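You operate a simulated robot arm through the tools that you are given. There is no shell and no other tool.

Carry out the task below with a simulated robot arm. There is one attempt and no reset: what you move stays moved.

JOB
Shake the bubbles out of the pink rubber cup at speed 3.
Fine: stand it on the white shaker's grey plate, switch off once they are gone and put the cup back where it stood; the other rubber cup stays as it is. Set down upright: what you pick out.

Only the result counts: the job must be done as asked and must still hold three seconds after the hand-in. Knocking over, shifting, dropping, spilling or breaking anything else fails it.

ROBOT AND FRAMES
A 6-joint arm with a two-finger parallel gripper, fixed in place. Base frame: the origin is on the floor under the middle of its stand, x ahead of it, y to its left, z up; the work surface is at about z = 89. Lengths are in cm, angles in rad, forces in N, time in s.
With the tool pointing down near the work surface it reaches from about 24 to 66 cm from the base axis. Its first joint turns from -1.152 to 1.152 rad. Payload 2.9 kg.
The tool frame sits at the grasp point between the pads (the TCP): z along the fingers, y along the line on which they close. The tips reach 3 cm beyond it. The gripper opens to 11 cm. The fingers are 2 cm wide and 1 cm thick; the gripper's body (4.8 by 11.2 cm) begins 5.5 cm behind the TCP.
Orientation is told as [roll, pitch, yaw] about the base's x, y, z axes, in that order, counted from this pose: with the fingers straight down and closing along the base's y, the tool's x points along the base's -x, its y along +y and its z along -z.

CONTROLS
- The arm moves only by the tool play_rows. Its argument "moves" is a list of rows, each an object (a shift or turn left out is 0, a gripper value left out holds the last) with "linear": the shift along the tool's x, y, z in cm, a list of three; "turn": the turn, a rotation vector about the tool's x, y, z in rad, a list of three; "grip": the opening, from 0 (shut) to 1 (fully open). In form: [{"linear": [dx, dy, dz], "turn": [ax, ay, az], "grip": grip}, ...]. A call has 1 to 20 rows; each row shifts and turns the commanded pose from where the row before left it, along the tool's axes as they then stand. Rows are played at 5 a second. More than 5 cm and 0.15 rad between two rows, or a gripper value outside its range, and nothing of the call is played. A pose out of reach is approached as far as the arm can. The call stops where the force on the tool passes 40 N (or 10 N more than at its start, if that is more) or the arm is blocked; 0.2 s more then pass. Each finger travels about 10.8 cm/s and halts on what it meets, pressing with about 44 N; the grip force reading is that of the motor and also rises with nothing between the fingers. The clock runs only during rows and for 0.2 s after the last one: add rows that do not move to give the fingers time. It gives the time, the measured TCP pose, the force on the tool (base axes), the opening and the grip force at its end, in the units of the frame above (readings bear some noise), with the torque about the TCP (base axes, N m) and any sound that the robot's microphone picked up.
- Cameras (640 x 400 px; columns grow to the right, rows downward): "scene" is fixed at [7.48, 42.72, 139.5]; the picture's right is [-0.80, -0.59, 0.00], its down [-0.27, 0.37, -0.89] and it looks along [0.53, -0.71, -0.46] (base axes); focal length 326 px, centre (320, 200). "wrist" rides on the gripper at [7.2, 1.7, -10.3] in the tool frame; the picture's right is [-0.23, 0.97, 0.00], its down [-0.76, -0.18, -0.62] and it looks along [-0.61, -0.14, 0.78] (tool axes); focal length 222 px, centre (320, 200). There is no depth. A picture from a camera that has moved, and an enlarged one, comes with that camera's place and axes in the base frame and with its lens.
- get_image(camera): a new picture of that camera. It takes no simulated time.
- zoom(camera, box): a new picture of the part [left, top, right, bottom] of that camera's present view, enlarged. It takes no simulated time.
- sign_off(): hands the job in; it is judged then, once.

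Nothing tells you positions but the pictures and the camera data. Unless the task says otherwise, let go and move clear before handing in.

The tools are called after "Emit:" as a command line: name --argument value ..., lists and objects as JSON in quotes. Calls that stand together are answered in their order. play_rows: Moves the arm, as the interface text tells. Its arguments: {"type":"object","properties":{"moves":{"type":"array","items":{"type":"object","properties":{"linear":{"type":"array","items":{"type":"number"}},"turn":{"type":"array","items":{"type":"number"}},"grip":{"type":"number"}}}}},"required":["moves"]} The other tools are called the same way: get_image (camera) takes a picture; zoom (camera, box) takes an enlarged picture of a part of a camera's view; sign_off () hands the job in.

At the start:

```text
clock: 0.0
tool_pos: [35.98, -14.66, 126.44]
tool_rot: [0.0, 0.0, 0.001]
contact_force: [-0.6, -1.0, -0.4]
wrist_torque: [0.02, 0.02, 0.04]
grip_width: 11.0
finger_force: 0.0
```

scene: 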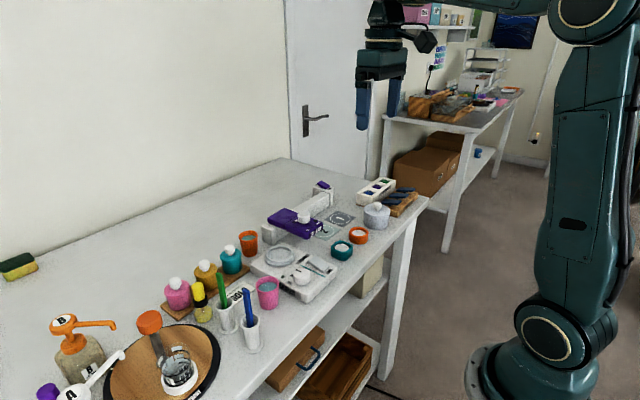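
wrist: 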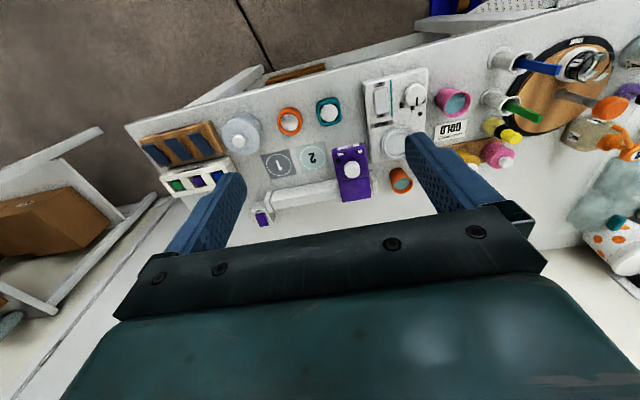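

I see a bench with a white shaker (with a grey round plate, a knob and a switch), a pink rubber cup next to it and an orange cup behind. I'll zoom in to learn the details first.

Emit:
zoom --camera "scene" --box '[220, 220, 360, 320]'

Emit:
zoom --camera "wrist" --box '[340, 60, 500, 200]'

Emit:
zoom --camera "scene" --box '[200, 170, 440, 370]'

```text
4.00 times, centred on (290, 270) of scene
camera zoom: at [7.48, 42.72, 139.5], right [-0.8, -0.59, 0.0], down [-0.27, 0.37, -0.89], along [0.53, -0.71, -0.46], focal length 1305 px, centre (440, -80)
```

zoom: 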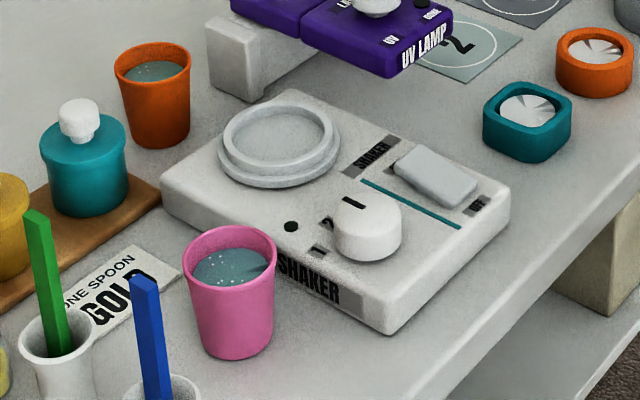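

```text
2.86 times, centred on (420, 130) of wrist
camera zoom: at [28.71, -13.01, 136.77], right [0.23, 0.97, 0.0], down [0.76, -0.18, 0.62], along [0.61, -0.14, -0.78], focal length 635 px, centre (34, 400)
```

zoom: 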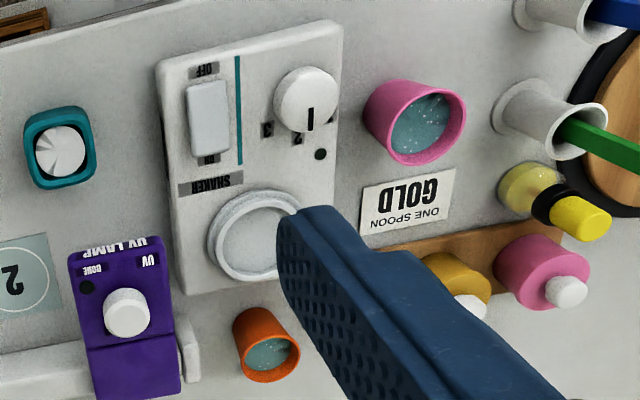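

```text
2.00 times, centred on (320, 270) of scene
camera zoom: at [7.48, 42.72, 139.5], right [-0.8, -0.59, 0.0], down [-0.27, 0.37, -0.89], along [0.53, -0.71, -0.46], focal length 652 px, centre (320, 60)
```

zoom: 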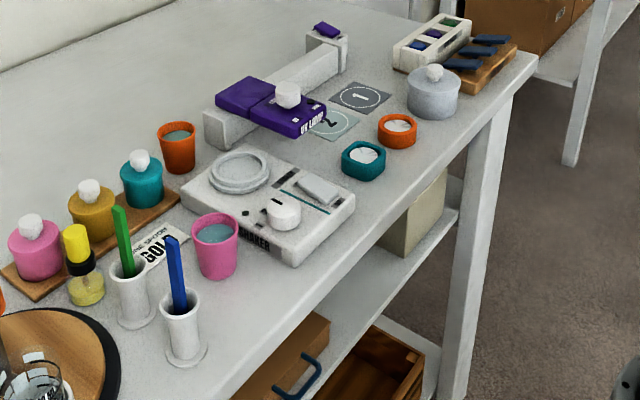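

The shaker sits at about (47, 0), plate about (52, -1.5), knob about (42, 2), rocker switch about (42, -4), and the pink cup at about (45.4, 8.8). I'll bring the wrist camera closer, staying high, to read the knob and switch.

Emit:
play_rows --moves '[{"linear": [1.2, 3.7, 2.2]}, {"linear": [1.2, 3.7, 2.2]}, {"linear": [1.2, 3.7, 2.2]}, {"linear": [1.2, 3.7, 2.2]}, {"linear": [1.2, 3.7, 2.2]}, {"linear": [0, 0, 0]}]'

Emit:
get_image --camera "wrist"

Emit:
get_image --camera "scene"

```text
clock: 1.4
tool_pos: [29.34, 3.6, 115.49]
tool_rot: [0.002, 0.001, 0.0]
contact_force: [0.9, 0.4, -0.1]
wrist_torque: [0.02, 0.01, 0.01]
grip_width: 11.01
finger_force: 0.1
```

```text
taken
camera wrist: at [22.35, 5.24, 125.74], right [0.23, 0.97, 0.0], down [0.76, -0.18, 0.62], along [0.61, -0.14, -0.78], focal length 222 px, centre (320, 200)
```

wrist: 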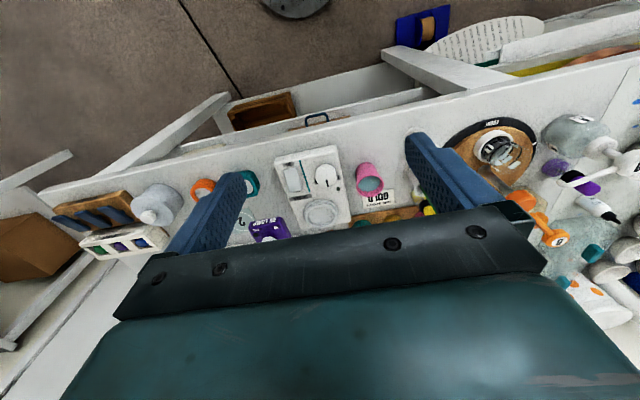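

```text
taken
```

scene: 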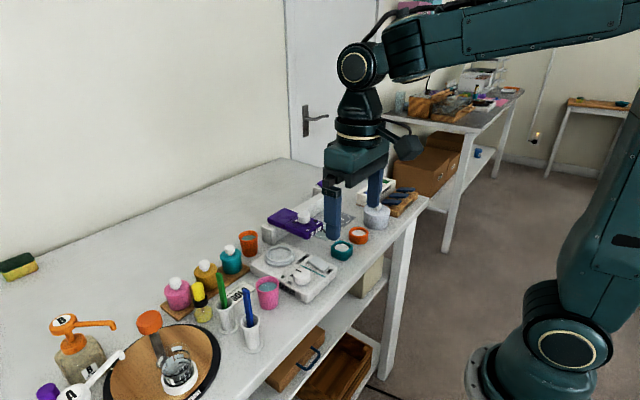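

Emit:
zoom --camera "wrist" --box '[260, 140, 420, 240]'

Emit:
zoom --camera "wrist" --box '[290, 155, 370, 205]'

Emit:
zoom --camera "scene" --box '[270, 245, 350, 305]'

```text
4.00 times, centred on (340, 190) of wrist
camera zoom: at [22.35, 5.24, 125.74], right [0.23, 0.97, 0.0], down [0.76, -0.18, 0.62], along [0.61, -0.14, -0.78], focal length 888 px, centre (240, 240)
```

zoom: 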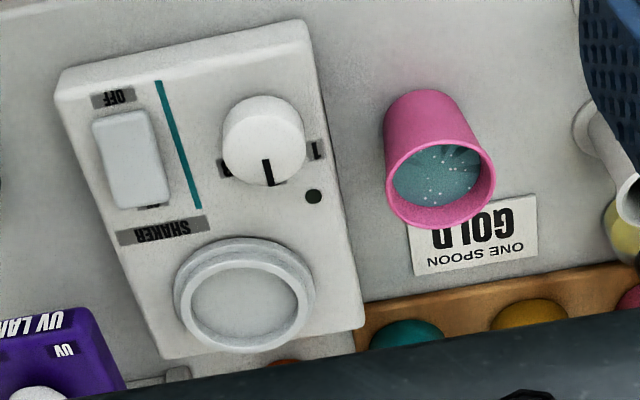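

```text
8.00 times, centred on (330, 180) of wrist
camera zoom: at [22.35, 5.24, 125.74], right [0.23, 0.97, 0.0], down [0.76, -0.18, 0.62], along [0.61, -0.14, -0.78], focal length 1777 px, centre (240, 360)
```

zoom: 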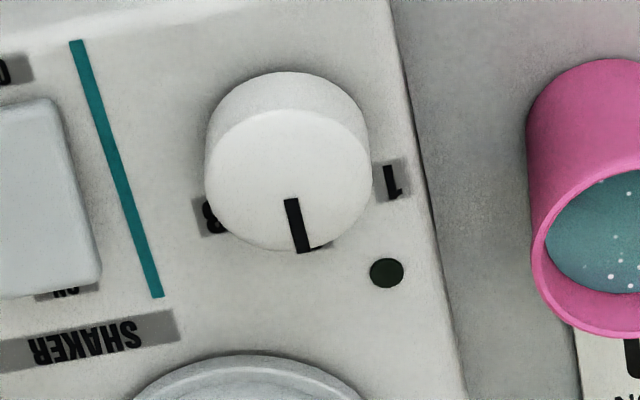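

```text
6.67 times, centred on (310, 275) of scene
camera zoom: at [7.47, 42.72, 139.5], right [-0.8, -0.59, 0.0], down [-0.27, 0.37, -0.89], along [0.53, -0.71, -0.46], focal length 2174 px, centre (387, -300)
```

zoom: 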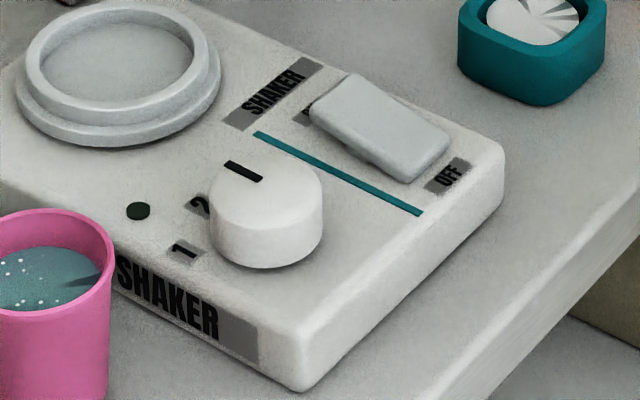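

The knob points at 2 (towards +x), with 1 to its left (+y) and 3 to its right (-y). The switch's ON end is towards +x and its OFF end towards -x. The shaker looks aligned with the base axes and the knob is near (42.5, 1.6), top at about z = 94. I'll move over the knob at a safe height and check the alignment.

Emit:
play_rows --moves '[{"linear": [-3.3, -0.5, 1.8], "grip": 0.5}, {"linear": [-3.3, -0.5, 1.8]}, {"linear": [-3.3, -0.5, 1.8]}, {"linear": [-3.3, -0.5, 1.8]}, {"linear": [0, 0, 1.0]}, {"linear": [0, 0, 0]}]'

Emit:
get_image --camera "scene"

Emit:
zoom --camera "scene" --box '[220, 180, 380, 300]'

Emit:
get_image --camera "wrist"

```text
clock: 2.8
tool_pos: [43.07, 1.65, 107.02]
tool_rot: [-0.001, 0.0, 0.0]
contact_force: [0.1, -0.4, 0.1]
wrist_torque: [-0.01, -0.03, 0.03]
grip_width: 5.53
finger_force: 0.1
```

```text
taken
```

scene: 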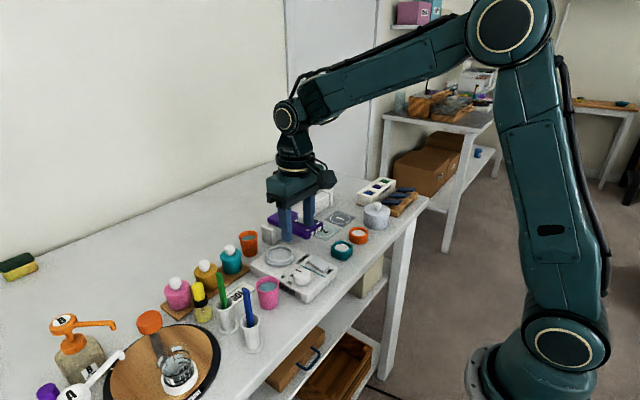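

```text
3.33 times, centred on (300, 240) of scene
camera zoom: at [7.48, 42.72, 139.5], right [-0.8, -0.59, 0.0], down [-0.27, 0.37, -0.89], along [0.53, -0.71, -0.46], focal length 1087 px, centre (387, 67)
```

zoom: 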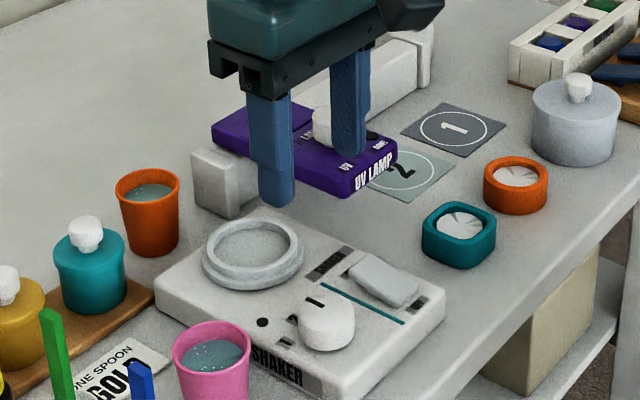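

```text
taken
camera wrist: at [35.82, 3.42, 117.29], right [0.23, 0.97, 0.0], down [0.76, -0.18, 0.62], along [0.61, -0.14, -0.78], focal length 222 px, centre (320, 200)
```

wrist: 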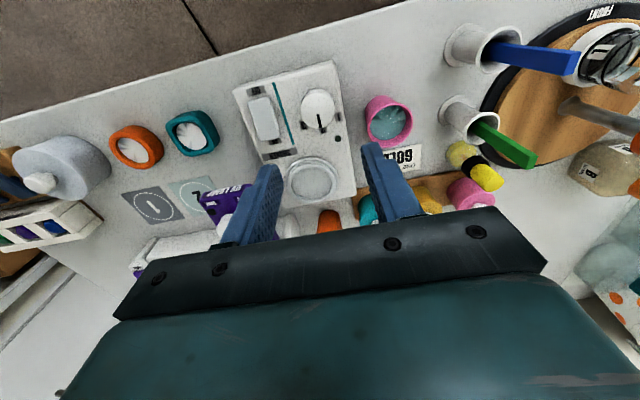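

Emit:
zoom --camera "wrist" --box '[230, 60, 370, 147]'

Emit:
zoom --camera "wrist" --box '[340, 70, 460, 190]'

Emit:
zoom --camera "wrist" --box '[260, 130, 380, 210]'

```text
4.57 times, centred on (300, 104) of wrist
camera zoom: at [35.82, 3.42, 117.29], right [0.23, 0.97, 0.0], down [0.76, -0.18, 0.62], along [0.61, -0.14, -0.78], focal length 1015 px, centre (411, 641)
```

zoom: 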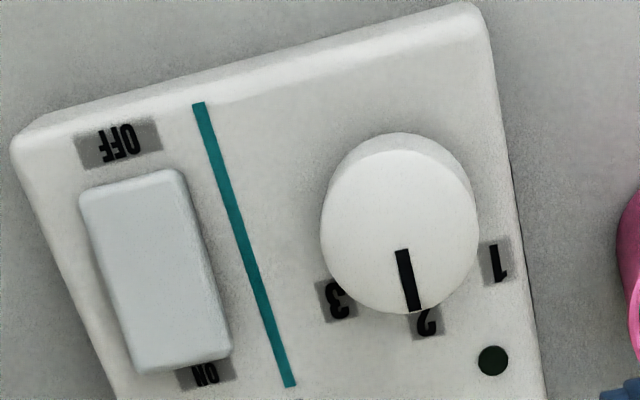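

```text
3.33 times, centred on (400, 130) of wrist
camera zoom: at [35.82, 3.42, 117.29], right [0.23, 0.97, 0.0], down [0.76, -0.18, 0.62], along [0.61, -0.14, -0.78], focal length 740 px, centre (53, 433)
```

zoom: 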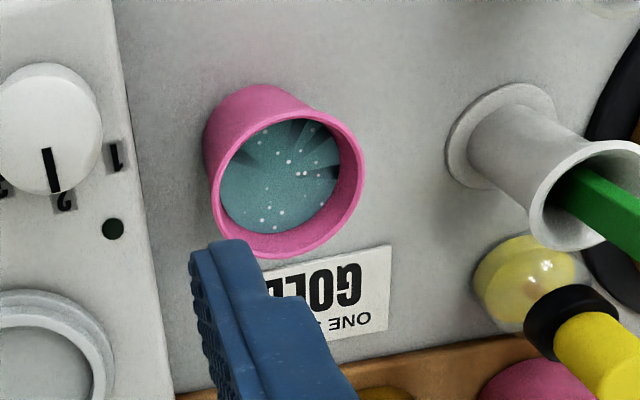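

```text
5.00 times, centred on (320, 170) of wrist
camera zoom: at [35.82, 3.42, 117.29], right [0.23, 0.97, 0.0], down [0.76, -0.18, 0.62], along [0.61, -0.14, -0.78], focal length 1111 px, centre (320, 350)
```

zoom: 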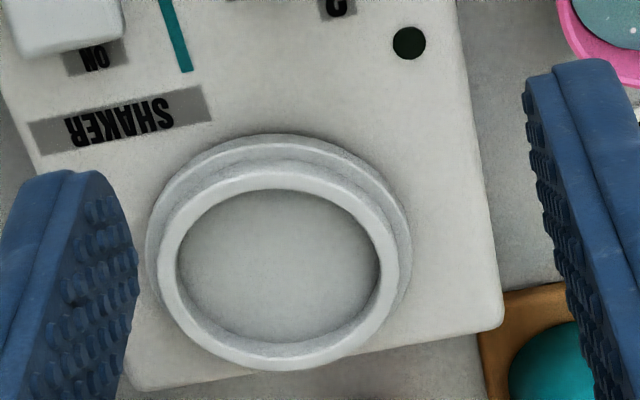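

My triangulation agrees between both cameras: knob axis at (42.58, 1.57), labels about 49° apart. I'll line up, narrow the fingers and descend around the knob.

Emit:
play_rows --moves '[{"linear": [0.49, -0.08, 2.0], "grip": 0.44}, {"linear": [0, 0, 3.0]}, {"linear": [0, 0, 3.0]}, {"linear": [0, 0, 1.5]}, {"linear": [0, 0, 0.8]}, {"linear": [0, 0, 0.5]}, {"linear": [0, 0, 0]}]'

Emit:
zoom --camera "scene" --box '[250, 220, 350, 300]'

Emit:
get_image --camera "wrist"

```text
clock: 4.4
tool_pos: [42.45, 1.69, 96.43]
tool_rot: [-0.002, -0.001, -0.001]
contact_force: [0.1, 0.1, -0.6]
wrist_torque: [0.01, -0.01, -0.01]
grip_width: 4.87
finger_force: 0.0
```

```text
5.00 times, centred on (300, 260) of scene
camera zoom: at [7.48, 42.72, 139.5], right [-0.8, -0.59, 0.0], down [-0.27, 0.37, -0.89], along [0.53, -0.71, -0.46], focal length 1631 px, centre (420, -100)
```

zoom: 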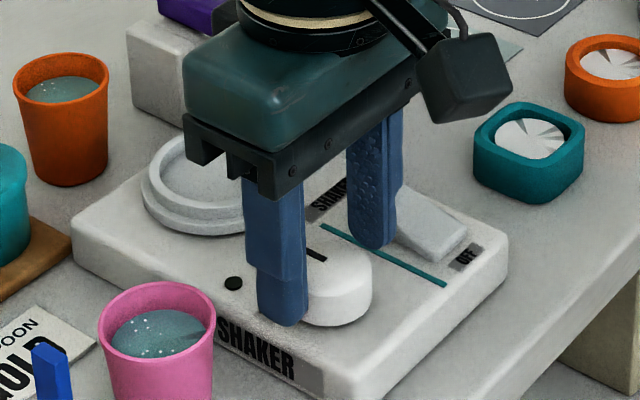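

```text
taken
camera wrist: at [35.3, 3.39, 106.76], right [0.23, 0.97, 0.0], down [0.76, -0.18, 0.62], along [0.61, -0.14, -0.78], focal length 222 px, centre (320, 200)
```

wrist: 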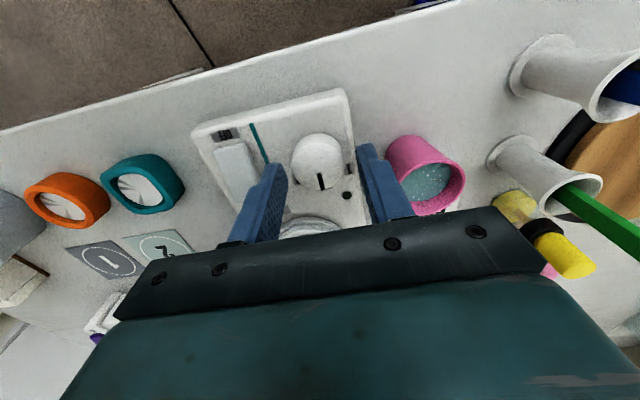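

The fingers straddle the knob well. I'll lower slightly and close gently.

Emit:
play_rows --moves '[{"linear": [0, 0, 0.3], "grip": 0.4}, {"grip": 0.37}, {"grip": 0.345}, {"grip": 0.33}, {"grip": 0.32}]'

Emit:
zoom --camera "wrist" --box '[230, 80, 430, 230]'

```text
clock: 5.6
tool_pos: [42.5, 1.63, 96.14]
tool_rot: [-0.001, 0.001, -0.002]
contact_force: [-0.3, -6.2, -0.8]
wrist_torque: [-0.15, 0.0, 0.0]
grip_width: 3.8
finger_force: 2.8
```

```text
2.67 times, centred on (330, 155) of wrist
camera zoom: at [35.35, 3.37, 106.49], right [0.23, 0.97, 0.0], down [0.76, -0.18, 0.62], along [0.61, -0.14, -0.78], focal length 592 px, centre (293, 320)
```

zoom: 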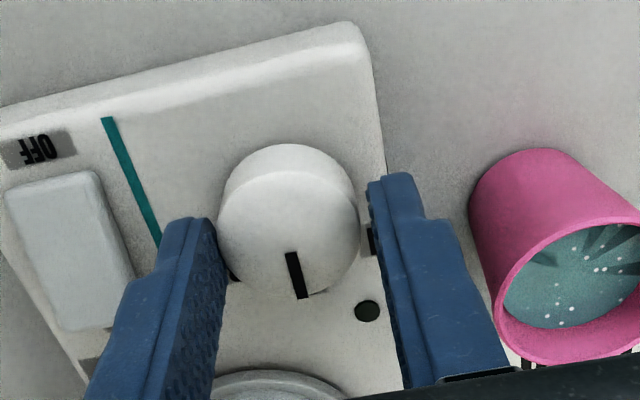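

The -y finger touches first, so the knob sits about 0.3 cm further to -y than I assumed. I'll relax the fingers, shift, and close again.

Emit:
play_rows --moves '[{"grip": 0.39}, {"linear": [0, -0.29, 0]}, {"grip": 0.37}, {"grip": 0.35}, {"grip": 0.335}, {"grip": 0.325}, {"grip": 0.315}]'

Emit:
zoom --camera "wrist" --box '[230, 80, 430, 230]'

```text
clock: 7.2
tool_pos: [42.53, 1.44, 96.07]
tool_rot: [-0.002, 0.001, 0.002]
contact_force: [-0.6, 4.9, -0.2]
wrist_torque: [0.09, -0.02, 0.05]
grip_width: 3.68
finger_force: 2.4
```

```text
2.67 times, centred on (330, 155) of wrist
camera zoom: at [35.38, 3.13, 106.39], right [0.23, 0.97, 0.0], down [0.76, -0.18, 0.62], along [0.61, -0.14, -0.78], focal length 592 px, centre (293, 320)
```

zoom: 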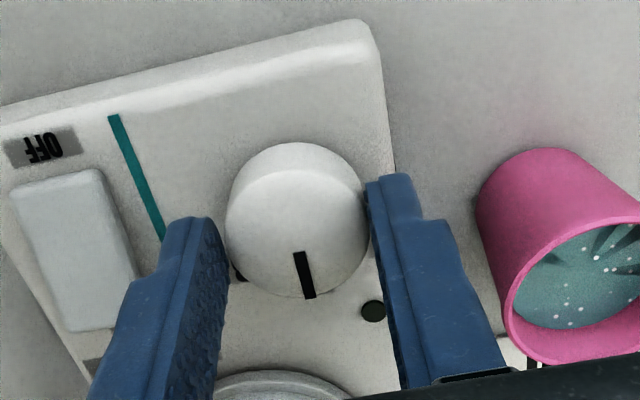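

Now slightly overcorrected; the numbers give a knob of 3.7 cm and a needed shift of +0.1 cm. I'll correct that and close more firmly.

Emit:
play_rows --moves '[{"grip": 0.38}, {"linear": [0, 0.1, 0]}, {"grip": 0.355}, {"grip": 0.34}, {"grip": 0.33}, {"grip": 0.32}, {"grip": 0.31}]'

```text
clock: 8.8
tool_pos: [42.47, 1.58, 96.19]
tool_rot: [0.0, -0.001, 0.002]
contact_force: [0.0, 2.7, 0.4]
wrist_torque: [0.09, 0.03, 0.01]
grip_width: 3.54
finger_force: 9.7
```

Both pads are on the knob. I'll tighten a bit and turn it clockwise (seen from above) by about 49° towards 3.

Emit:
play_rows --moves '[{"grip": 0.28}, {"turn": [0, 0, 0.1]}, {"turn": [0, 0, 0.1]}, {"turn": [0, 0, 0.1]}, {"turn": [0, 0, 0.1]}, {"turn": [0, 0, 0.1]}, {"turn": [0, 0, 0.1]}, {"turn": [0, 0, 0.1]}, {"turn": [0, 0, 0.1]}, {"turn": [0, 0, 0.06]}, {"linear": [0, 0, 0]}]'

Emit:
zoom --camera "wrist" --box '[230, 80, 430, 230]'

Emit:
zoom --camera "scene" --box '[250, 220, 350, 300]'

```text
clock: 11.2
tool_pos: [42.57, 1.58, 96.03]
tool_rot: [-0.001, 0.0, -0.859]
contact_force: [-5.9, 8.7, 0.2]
wrist_torque: [0.09, -0.05, -0.01]
grip_width: 3.48
finger_force: 44.7
```

```text
2.67 times, centred on (330, 155) of wrist
camera zoom: at [39.22, 8.17, 106.43], right [0.89, 0.46, 0.0], down [0.36, -0.69, 0.62], along [0.29, -0.55, -0.78], focal length 592 px, centre (293, 320)
```

zoom: 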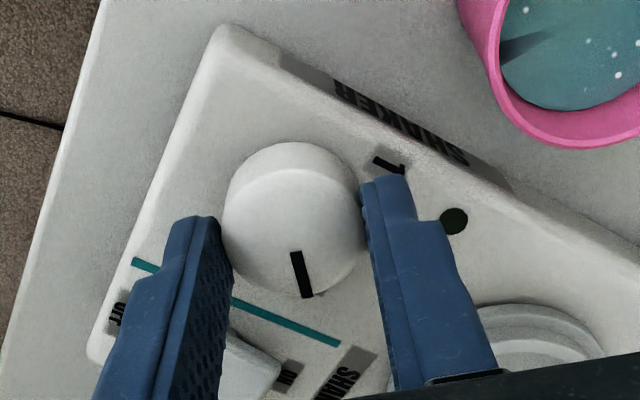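

```text
5.00 times, centred on (300, 260) of scene
camera zoom: at [7.46, 42.74, 139.5], right [-0.8, -0.59, 0.0], down [-0.27, 0.37, -0.89], along [0.53, -0.71, -0.46], focal length 1631 px, centre (420, -100)
```

zoom: 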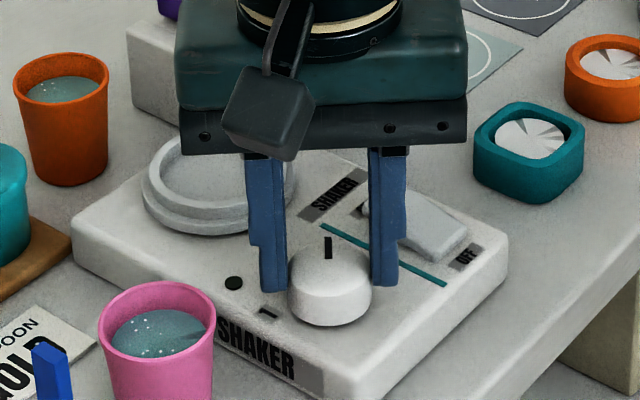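

The knob followed the fingers. I'll release, lift straight up and check where the pointer ended.

Emit:
play_rows --moves '[{"grip": 0.36}, {"grip": 0.42}, {"grip": 0.44}, {"linear": [0, 0, -2]}, {"linear": [0, 0, -4]}, {"linear": [0, 0, -4]}, {"linear": [0, 0, 0]}]'

Emit:
zoom --camera "wrist" --box '[230, 50, 410, 200]'

Emit:
zoom --camera "scene" --box '[260, 240, 350, 310]'

```text
clock: 12.8
tool_pos: [42.64, 1.34, 105.85]
tool_rot: [0.001, 0.0, -0.861]
contact_force: [-0.5, 0.0, 0.5]
wrist_torque: [0.01, 0.03, -0.01]
grip_width: 4.84
finger_force: 0.1
```

```text
2.67 times, centred on (320, 125) of wrist
camera zoom: at [39.32, 7.99, 116.27], right [0.89, 0.46, 0.0], down [0.36, -0.69, 0.62], along [0.29, -0.55, -0.78], focal length 592 px, centre (320, 400)
```

zoom: 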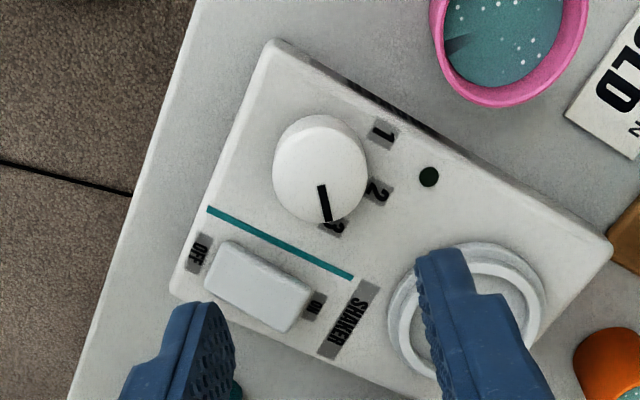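

```text
5.71 times, centred on (305, 275) of scene
camera zoom: at [7.48, 42.72, 139.5], right [-0.8, -0.59, 0.0], down [-0.27, 0.37, -0.89], along [0.53, -0.71, -0.46], focal length 1864 px, centre (406, -229)
```

zoom: 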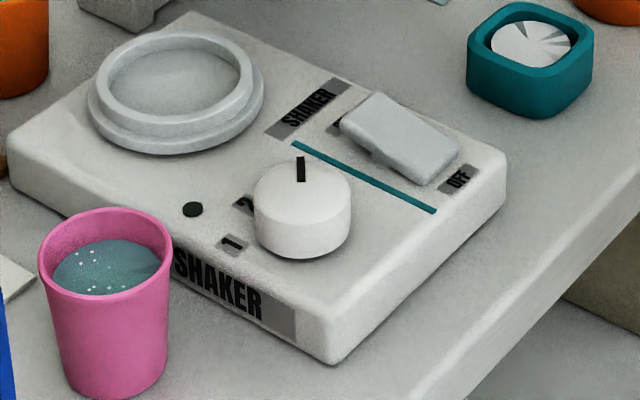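

The pointer now lies at about -50°, right on the 3. Next is the pink cup, which I place at about (45.6, 8.55) with its rim at z ≈ 94.6. I'll raise and yaw the gripper to +90° so it closes along x, clear of the shaker edge and with the camera away from the spoons.

Emit:
play_rows --moves '[{"linear": [0, 0, -4], "grip": 0.65}, {"turn": [0, 0, -0.143]}, {"turn": [0, 0, -0.143]}, {"turn": [0, 0, -0.143]}, {"turn": [0, 0, -0.143]}, {"turn": [0, 0, -0.143]}, {"turn": [0, 0, -0.143]}, {"turn": [0, 0, -0.143]}, {"turn": [0, 0, -0.143]}, {"turn": [0, 0, -0.143]}, {"turn": [0, 0, -0.143]}, {"turn": [0, 0, -0.143]}, {"turn": [0, 0, -0.143]}, {"turn": [0, 0, -0.143]}, {"turn": [0, 0, -0.143]}, {"turn": [0, 0, -0.143]}, {"turn": [0, 0, -0.143]}, {"turn": [0, 0, -0.143]}, {"linear": [0, 0, 0]}]'

Emit:
get_image --camera "wrist"

Emit:
get_image --camera "scene"

```text
clock: 16.8
tool_pos: [42.64, 1.6, 109.99]
tool_rot: [0.001, -0.001, 1.572]
contact_force: [0.1, 0.1, -0.2]
wrist_torque: [0.02, 0.03, 0.05]
grip_width: 7.16
finger_force: 0.1
```

```text
taken
camera wrist: at [41.0, -5.64, 120.41], right [-0.97, 0.23, 0.0], down [0.18, 0.76, 0.62], along [0.14, 0.61, -0.78], focal length 222 px, centre (320, 200)
```

wrist: 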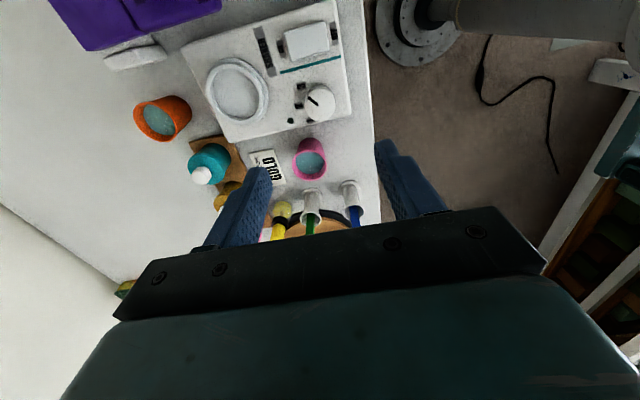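

```text
taken
```

scene: 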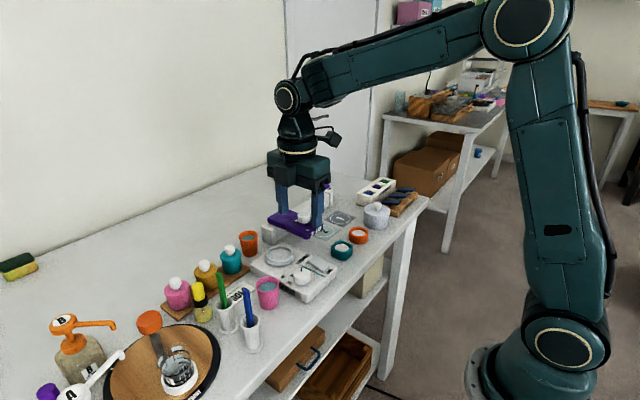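

Emit:
zoom --camera "wrist" --box '[250, 110, 370, 200]'

Emit:
zoom --camera "wrist" --box '[180, 40, 300, 130]'

```text
4.44 times, centred on (310, 155) of wrist
camera zoom: at [41.0, -5.64, 120.41], right [-0.97, 0.23, 0.0], down [0.18, 0.76, 0.62], along [0.14, 0.61, -0.78], focal length 987 px, centre (364, 400)
```

zoom: 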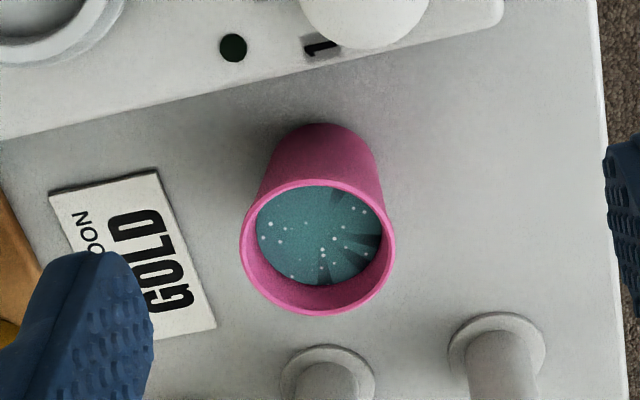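

```text
4.44 times, centred on (240, 85) of wrist
camera zoom: at [41.0, -5.64, 120.41], right [-0.97, 0.23, 0.0], down [0.18, 0.76, 0.62], along [0.14, 0.61, -0.78], focal length 987 px, centre (676, 711)
```

zoom: 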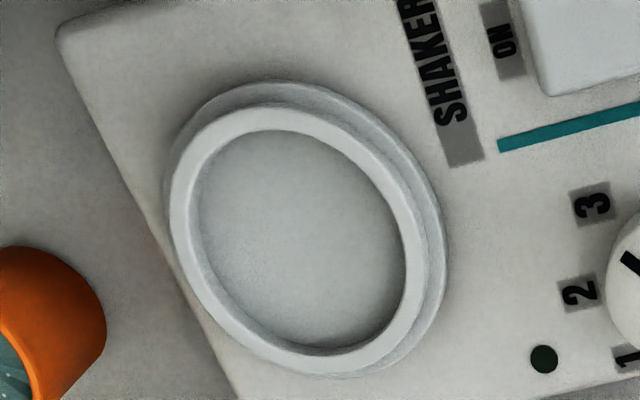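

The cup is confirmed near (45.7, 8.5), rim about 4.65 cm wide; the plate centre is near (51.9, -1.6) with a low raised ring. I'll move above the cup and go partway down before checking the alignment.

Emit:
play_rows --moves '[{"linear": [-3.5, -1.5, 0]}, {"linear": [-3.45, -1.6, 0]}, {"linear": [0, 0, 4]}, {"linear": [0, 0, 4]}, {"linear": [0, 0, 2.5]}, {"linear": [0, 0, 0]}]'

Emit:
get_image --camera "wrist"

Emit:
zoom --camera "scene" --box '[200, 210, 340, 310]'

```text
clock: 18.2
tool_pos: [45.6, 8.5, 99.5]
tool_rot: [0.0, 0.0, 1.569]
contact_force: [-0.3, 0.7, 0.4]
wrist_torque: [0.01, -0.01, 0.03]
grip_width: 7.15
finger_force: 0.1
```

```text
taken
camera wrist: at [43.99, 1.25, 109.87], right [-0.97, 0.23, 0.0], down [0.18, 0.76, 0.62], along [0.14, 0.61, -0.78], focal length 222 px, centre (320, 200)
```

wrist: 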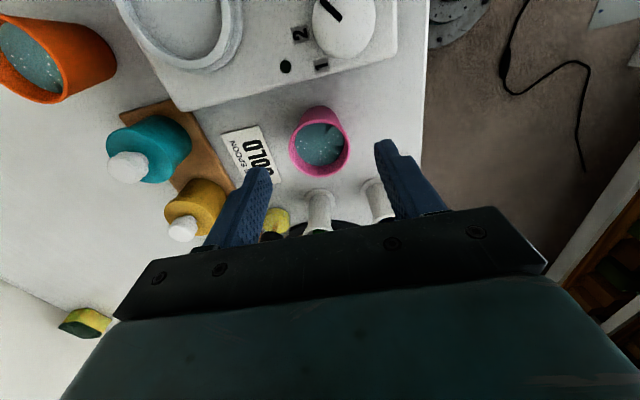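

```text
4.00 times, centred on (270, 260) of scene
camera zoom: at [7.48, 42.72, 139.5], right [-0.8, -0.59, 0.0], down [-0.27, 0.37, -0.89], along [0.53, -0.71, -0.46], focal length 1305 px, centre (520, -40)
```

zoom: 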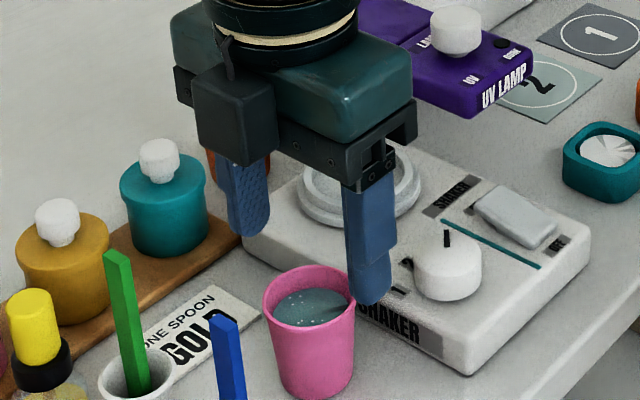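

Emit:
get_image --camera "scene"

Emit:
zoom --camera "wrist" --box '[230, 90, 430, 230]'

Emit:
zoom --camera "scene" --box '[210, 150, 340, 260]'

```text
taken
```

scene: 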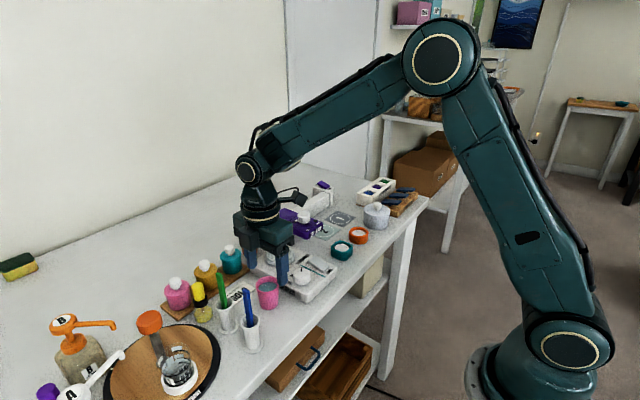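

```text
2.86 times, centred on (330, 160) of wrist
camera zoom: at [43.99, 1.25, 109.87], right [-0.97, 0.23, 0.0], down [0.18, 0.76, 0.62], along [0.14, 0.61, -0.78], focal length 635 px, centre (291, 314)
```

zoom: 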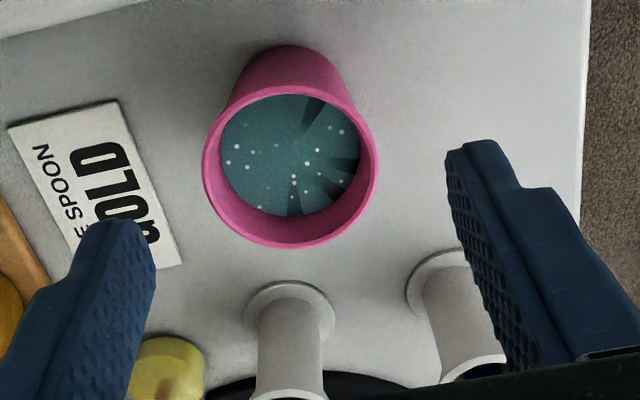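

```text
3.64 times, centred on (275, 205) of scene
camera zoom: at [7.48, 42.72, 139.5], right [-0.8, -0.59, 0.0], down [-0.27, 0.37, -0.89], along [0.53, -0.71, -0.46], focal length 1186 px, centre (484, 182)
```

zoom: 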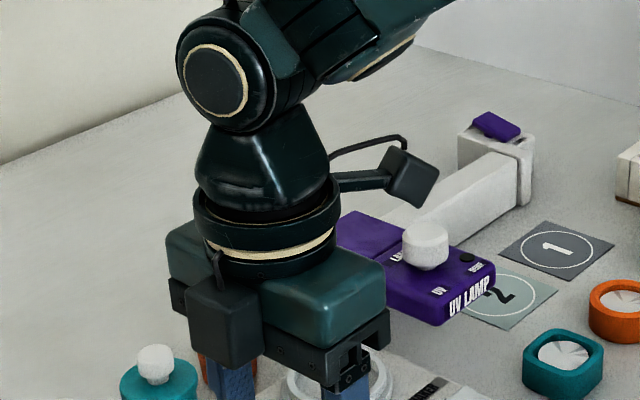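

The dark block on the gripper is at body height, well clear of the spoons (tips near y = 17.3). The cup reads as (45.7, 8.4), so I'll nudge x by 0.1, descend to z ≈ 94 and close gently in steps.

Emit:
play_rows --moves '[{"linear": [0, -0.1, 2]}, {"linear": [0, 0, 2]}, {"linear": [0, 0, 1]}, {"linear": [0, 0, 0.5]}, {"grip": 0.55}, {"grip": 0.48}, {"grip": 0.45}]'

Emit:
zoom --camera "wrist" --box '[230, 90, 430, 230]'

Emit:
zoom --camera "scene" --box '[210, 220, 330, 320]'

```text
clock: 19.8
tool_pos: [45.87, 8.35, 94.02]
tool_rot: [0.0, 0.0, 1.569]
contact_force: [0.0, -0.2, 0.8]
wrist_torque: [-0.01, -0.03, 0.02]
grip_width: 4.96
finger_force: 0.1
```

```text
2.86 times, centred on (330, 160) of wrist
camera zoom: at [44.18, 1.15, 104.37], right [-0.97, 0.23, 0.0], down [0.18, 0.76, 0.62], along [0.14, 0.61, -0.78], focal length 635 px, centre (291, 314)
```

zoom: 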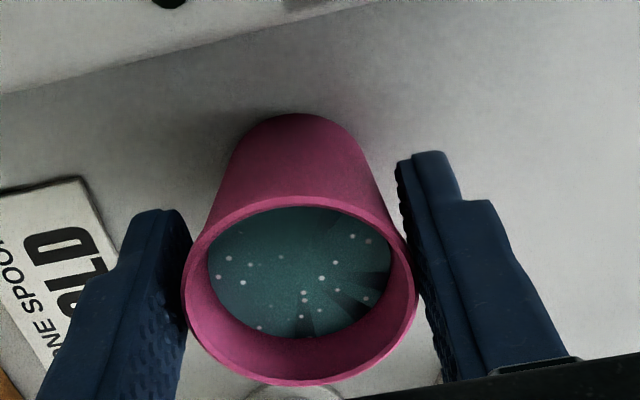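

```text
4.00 times, centred on (270, 270) of scene
camera zoom: at [7.48, 42.72, 139.5], right [-0.8, -0.59, 0.0], down [-0.27, 0.37, -0.89], along [0.53, -0.71, -0.46], focal length 1305 px, centre (520, -80)
```

zoom: 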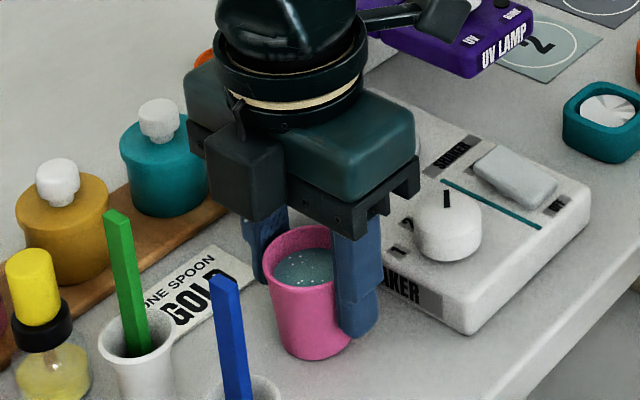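

The cup stands between the pads, marginally nearer the +x finger. I'll shift 0.1 and close slowly until a light, firm grip.

Emit:
play_rows --moves '[{"linear": [0, -0.1, 0], "grip": 0.46}, {"grip": 0.44}, {"grip": 0.43}, {"grip": 0.42}, {"grip": 0.415}]'

Emit:
zoom --camera "wrist" --box '[230, 90, 430, 230]'

```text
clock: 21.0
tool_pos: [45.91, 8.37, 94.01]
tool_rot: [-0.001, 0.0, 1.569]
contact_force: [0.0, -0.3, 0.6]
wrist_torque: [0.02, -0.01, 0.0]
grip_width: 4.66
finger_force: 1.1
```

```text
2.86 times, centred on (330, 160) of wrist
camera zoom: at [44.29, 1.13, 104.38], right [-0.97, 0.23, 0.0], down [0.18, 0.76, 0.62], along [0.14, 0.61, -0.78], focal length 635 px, centre (291, 314)
```

zoom: 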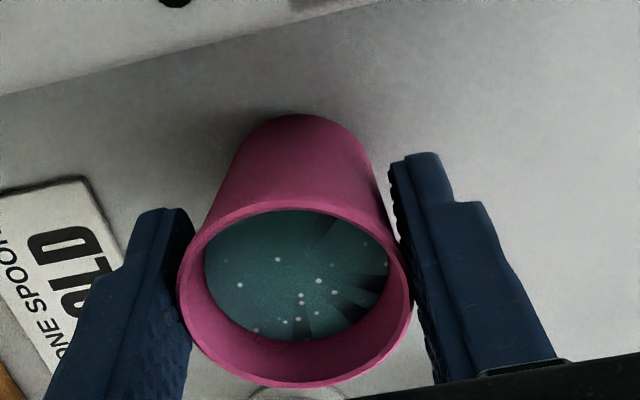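

Emit:
play_rows --moves '[{"grip": 0.405}, {"grip": 0.395}, {"grip": 0.39}, {"grip": 0.39}]'

Emit:
zoom --camera "wrist" --box '[230, 90, 430, 230]'

```text
clock: 22.0
tool_pos: [45.96, 8.32, 93.96]
tool_rot: [-0.001, -0.001, 1.57]
contact_force: [0.0, 0.0, 1.1]
wrist_torque: [-0.01, 0.0, 0.01]
grip_width: 4.52
finger_force: 43.7
```

```text
2.86 times, centred on (330, 160) of wrist
camera zoom: at [44.28, 1.13, 104.38], right [-0.97, 0.23, 0.0], down [0.18, 0.76, 0.62], along [0.14, 0.61, -0.78], focal length 635 px, centre (291, 314)
```

zoom: 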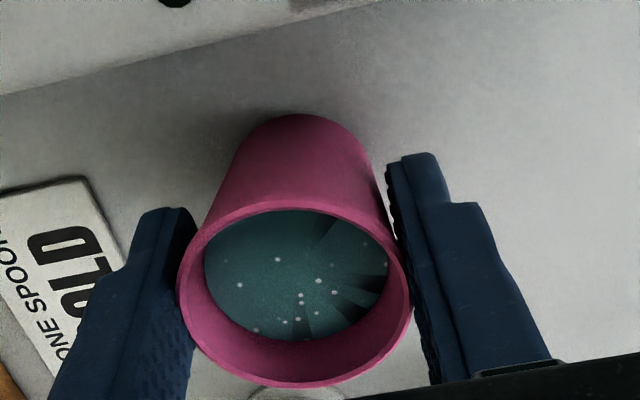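

The cup is firmly held (the reading saturates, no visible deformation). I'll lift 8 cm and carry it over the plate by the measured offset (+6.2, -10.1), then check before lowering.

Emit:
play_rows --moves '[{"linear": [0, 0, -0.5]}, {"linear": [0, 0, -1.5]}, {"linear": [0, 0, -2]}, {"linear": [0, 0, -2]}, {"linear": [0, 0, -2]}, {"linear": [2.1, -1.3, 0]}, {"linear": [2.1, -1.3, 0]}, {"linear": [2.1, -1.3, 0]}, {"linear": [2.1, -1.3, 0]}, {"linear": [1.7, -1.0, 0]}, {"linear": [0, 0, 0]}, {"linear": [0, 0, 0]}]'

Emit:
zoom --camera "wrist" --box '[200, 60, 440, 230]'

Emit:
zoom --camera "scene" --box '[210, 190, 350, 290]'

```text
clock: 24.6
tool_pos: [51.96, -1.56, 102.25]
tool_rot: [0.0, -0.001, 1.569]
contact_force: [-0.5, 1.3, -0.4]
wrist_torque: [0.0, 0.01, -0.03]
grip_width: 4.49
finger_force: 43.7
```

```text
2.35 times, centred on (320, 145) of wrist
camera zoom: at [50.37, -8.74, 112.5], right [-0.97, 0.23, 0.0], down [0.18, 0.76, 0.62], along [0.14, 0.61, -0.78], focal length 523 px, centre (320, 329)
```

zoom: 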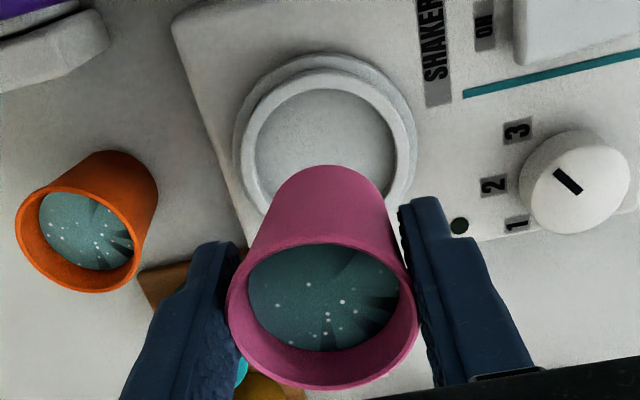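

```text
4.00 times, centred on (280, 240) of scene
camera zoom: at [7.48, 42.72, 139.5], right [-0.8, -0.59, 0.0], down [-0.27, 0.37, -0.89], along [0.53, -0.71, -0.46], focal length 1305 px, centre (480, 40)
```

zoom: 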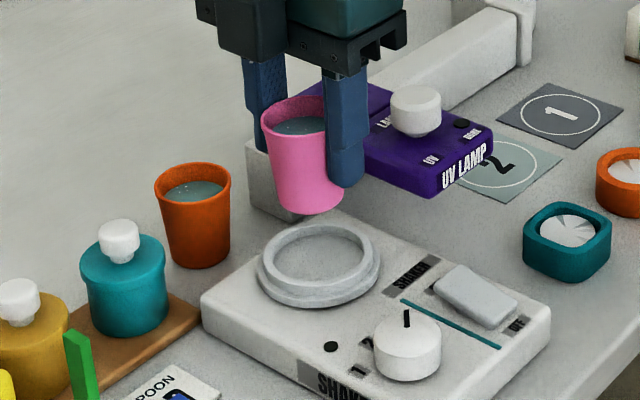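

The cup hangs almost exactly above the plate; I'll correct by (-0.15, -0.2) and lower it, slowing near the plate.

Emit:
play_rows --moves '[{"linear": [0.2, 0.15, 0]}, {"linear": [0, 0, 1.2]}, {"linear": [0, 0, 1.2]}, {"linear": [0, 0, 0.8]}, {"linear": [0, 0, 0.3]}, {"linear": [0, 0, 0]}]'

Emit:
zoom --camera "wrist" --box '[200, 60, 440, 230]'

Emit:
zoom --camera "scene" --box '[230, 200, 330, 280]'

```text
clock: 26.0
tool_pos: [51.77, -1.84, 98.63]
tool_rot: [0.0, -0.001, 1.569]
contact_force: [0.2, -0.6, -0.8]
wrist_torque: [0.0, -0.01, 0.03]
grip_width: 4.49
finger_force: 43.9
```

```text
2.35 times, centred on (320, 145) of wrist
camera zoom: at [50.2, -8.97, 109.01], right [-0.97, 0.23, 0.0], down [0.18, 0.76, 0.62], along [0.14, 0.61, -0.78], focal length 523 px, centre (320, 329)
```

zoom: 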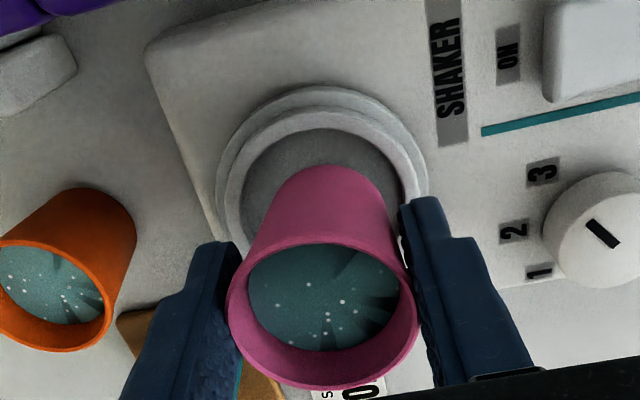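

```text
5.00 times, centred on (280, 240) of scene
camera zoom: at [7.48, 42.72, 139.5], right [-0.8, -0.59, 0.0], down [-0.27, 0.37, -0.89], along [0.53, -0.71, -0.46], focal length 1631 px, centre (520, 0)
```

zoom: 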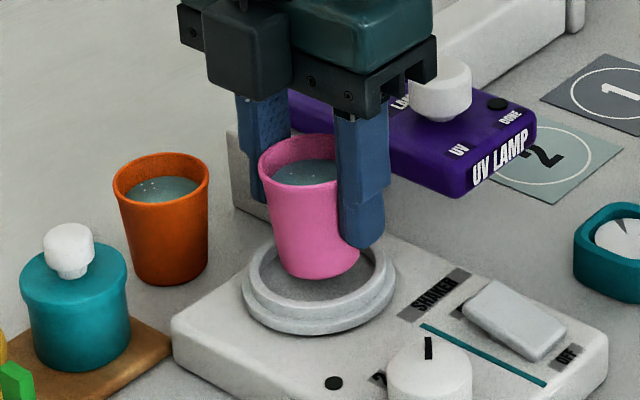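

Emit:
zoom --camera "scene" --box '[255, 215, 325, 275]'

Emit:
zoom --camera "wrist" --box '[260, 80, 400, 180]'

```text
6.67 times, centred on (290, 245) of scene
camera zoom: at [7.48, 42.72, 139.5], right [-0.8, -0.59, 0.0], down [-0.27, 0.37, -0.89], along [0.53, -0.71, -0.46], focal length 2174 px, centre (520, -100)
```

zoom: 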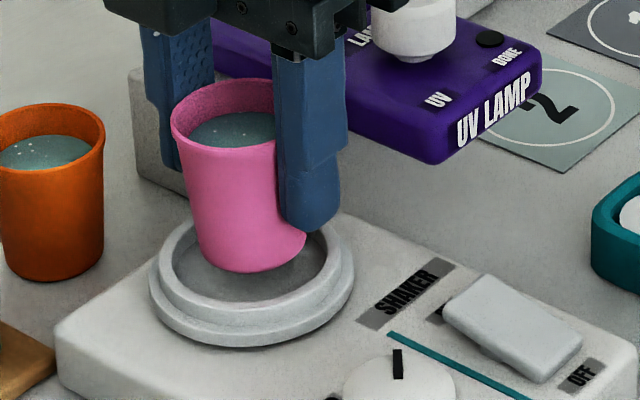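

```text
4.00 times, centred on (330, 130) of wrist
camera zoom: at [50.2, -8.97, 109.01], right [-0.97, 0.23, 0.0], down [0.18, 0.76, 0.62], along [0.14, 0.61, -0.78], focal length 888 px, centre (280, 480)
```

zoom: 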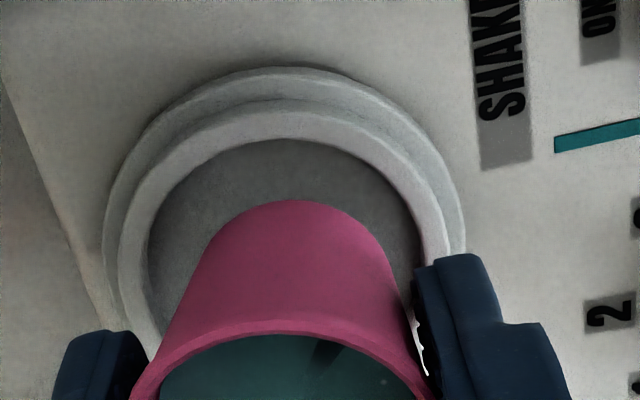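

The cup is centred inside the ring within about 0.2 cm. I'll lower in small steps, watching the vertical force for touchdown.

Emit:
play_rows --moves '[{"linear": [-0.1, 0, 0.3]}, {"linear": [0, 0, 0.2]}, {"linear": [0, 0, 0]}]'

Emit:
play_rows --moves '[{"linear": [0, 0, 0.15]}, {"linear": [0, 0, 0]}]'

Emit:
play_rows --moves '[{"linear": [0, 0, 0.1]}, {"linear": [0, 0, 0]}]'

```text
clock: 26.8
tool_pos: [51.89, -1.81, 98.16]
tool_rot: [-0.001, 0.0, 1.568]
contact_force: [0.3, 0.7, -0.6]
wrist_torque: [0.01, 0.02, 0.02]
grip_width: 4.52
finger_force: 44.2
```

```text
clock: 27.4
tool_pos: [51.76, -1.73, 97.91]
tool_rot: [0.0, 0.001, 1.568]
contact_force: [-0.6, -0.2, -0.4]
wrist_torque: [-0.01, 0.01, 0.0]
grip_width: 4.55
finger_force: 43.4
```

```text
clock: 28.0
tool_pos: [51.91, -1.81, 97.79]
tool_rot: [0.001, -0.001, 1.57]
contact_force: [0.4, 0.4, -0.2]
wrist_torque: [0.03, 0.01, 0.0]
grip_width: 4.53
finger_force: 44.2
```

Emit:
play_rows --moves '[{"linear": [0, 0, 0.1]}, {"linear": [0, 0, 0]}]'

Emit:
zoom --camera "scene" --box '[255, 215, 325, 275]'

Emit:
zoom --camera "wrist" --box '[260, 80, 400, 180]'

```text
clock: 28.6
tool_pos: [51.83, -1.81, 97.67]
tool_rot: [0.001, -0.001, 1.567]
contact_force: [0.6, -1.0, 0.8]
wrist_torque: [-0.02, -0.02, -0.02]
grip_width: 4.5
finger_force: 43.7
```

```text
6.67 times, centred on (290, 245) of scene
camera zoom: at [7.48, 42.72, 139.5], right [-0.8, -0.59, 0.0], down [-0.27, 0.37, -0.89], along [0.53, -0.71, -0.46], focal length 2174 px, centre (520, -100)
```

zoom: 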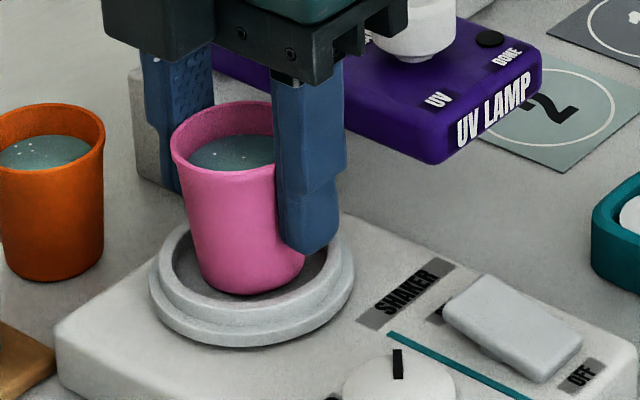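

```text
4.00 times, centred on (330, 130) of wrist
camera zoom: at [50.3, -8.97, 108.04], right [-0.97, 0.23, 0.0], down [0.18, 0.76, 0.62], along [0.14, 0.61, -0.78], focal length 888 px, centre (280, 480)
```

zoom: 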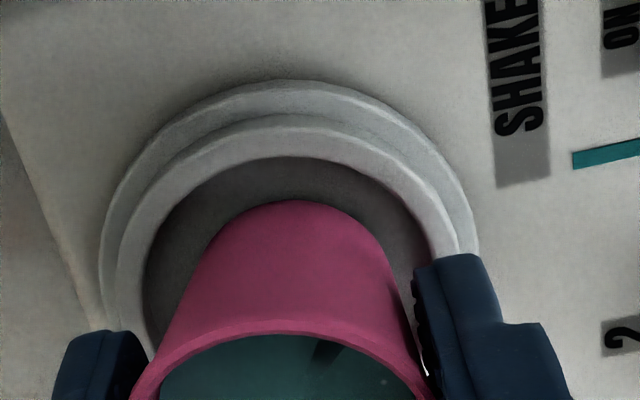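

Emit:
play_rows --moves '[{"linear": [0, 0.12, 0]}, {"linear": [0, 0, 0.1]}, {"linear": [0, 0, 0]}]'

Emit:
play_rows --moves '[{"linear": [0, 0, 0.1]}, {"linear": [0, 0, 0]}]'

```text
clock: 29.4
tool_pos: [51.86, -1.79, 97.6]
tool_rot: [0.0, 0.0, 1.568]
contact_force: [0.1, -1.1, -1.4]
wrist_torque: [0.0, -0.01, 0.02]
grip_width: 4.5
finger_force: 43.9
```

```text
clock: 30.0
tool_pos: [51.78, -1.7, 97.68]
tool_rot: [0.0, 0.002, 1.569]
contact_force: [-2.5, -0.9, 1.6]
wrist_torque: [0.01, 0.06, -0.01]
grip_width: 4.5
finger_force: 43.3
```

Emit:
play_rows --moves '[{"linear": [0, 0, 0.08]}, {"linear": [0, 0, 0]}]'

Emit:
zoom --camera "scene" --box '[255, 215, 325, 275]'

```text
clock: 30.6
tool_pos: [51.66, -1.82, 97.63]
tool_rot: [0.0, -0.002, 1.568]
contact_force: [-1.7, -1.6, 2.3]
wrist_torque: [-0.03, 0.05, 0.01]
grip_width: 4.51
finger_force: 43.9
```

```text
6.67 times, centred on (290, 245) of scene
camera zoom: at [7.47, 42.72, 139.5], right [-0.8, -0.59, 0.0], down [-0.27, 0.37, -0.89], along [0.53, -0.71, -0.46], focal length 2174 px, centre (520, -100)
```

zoom: 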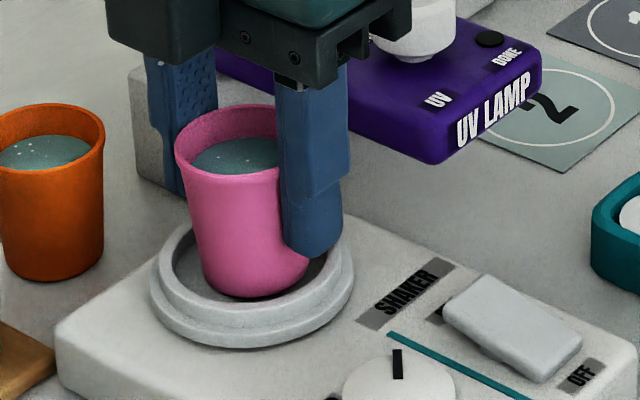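

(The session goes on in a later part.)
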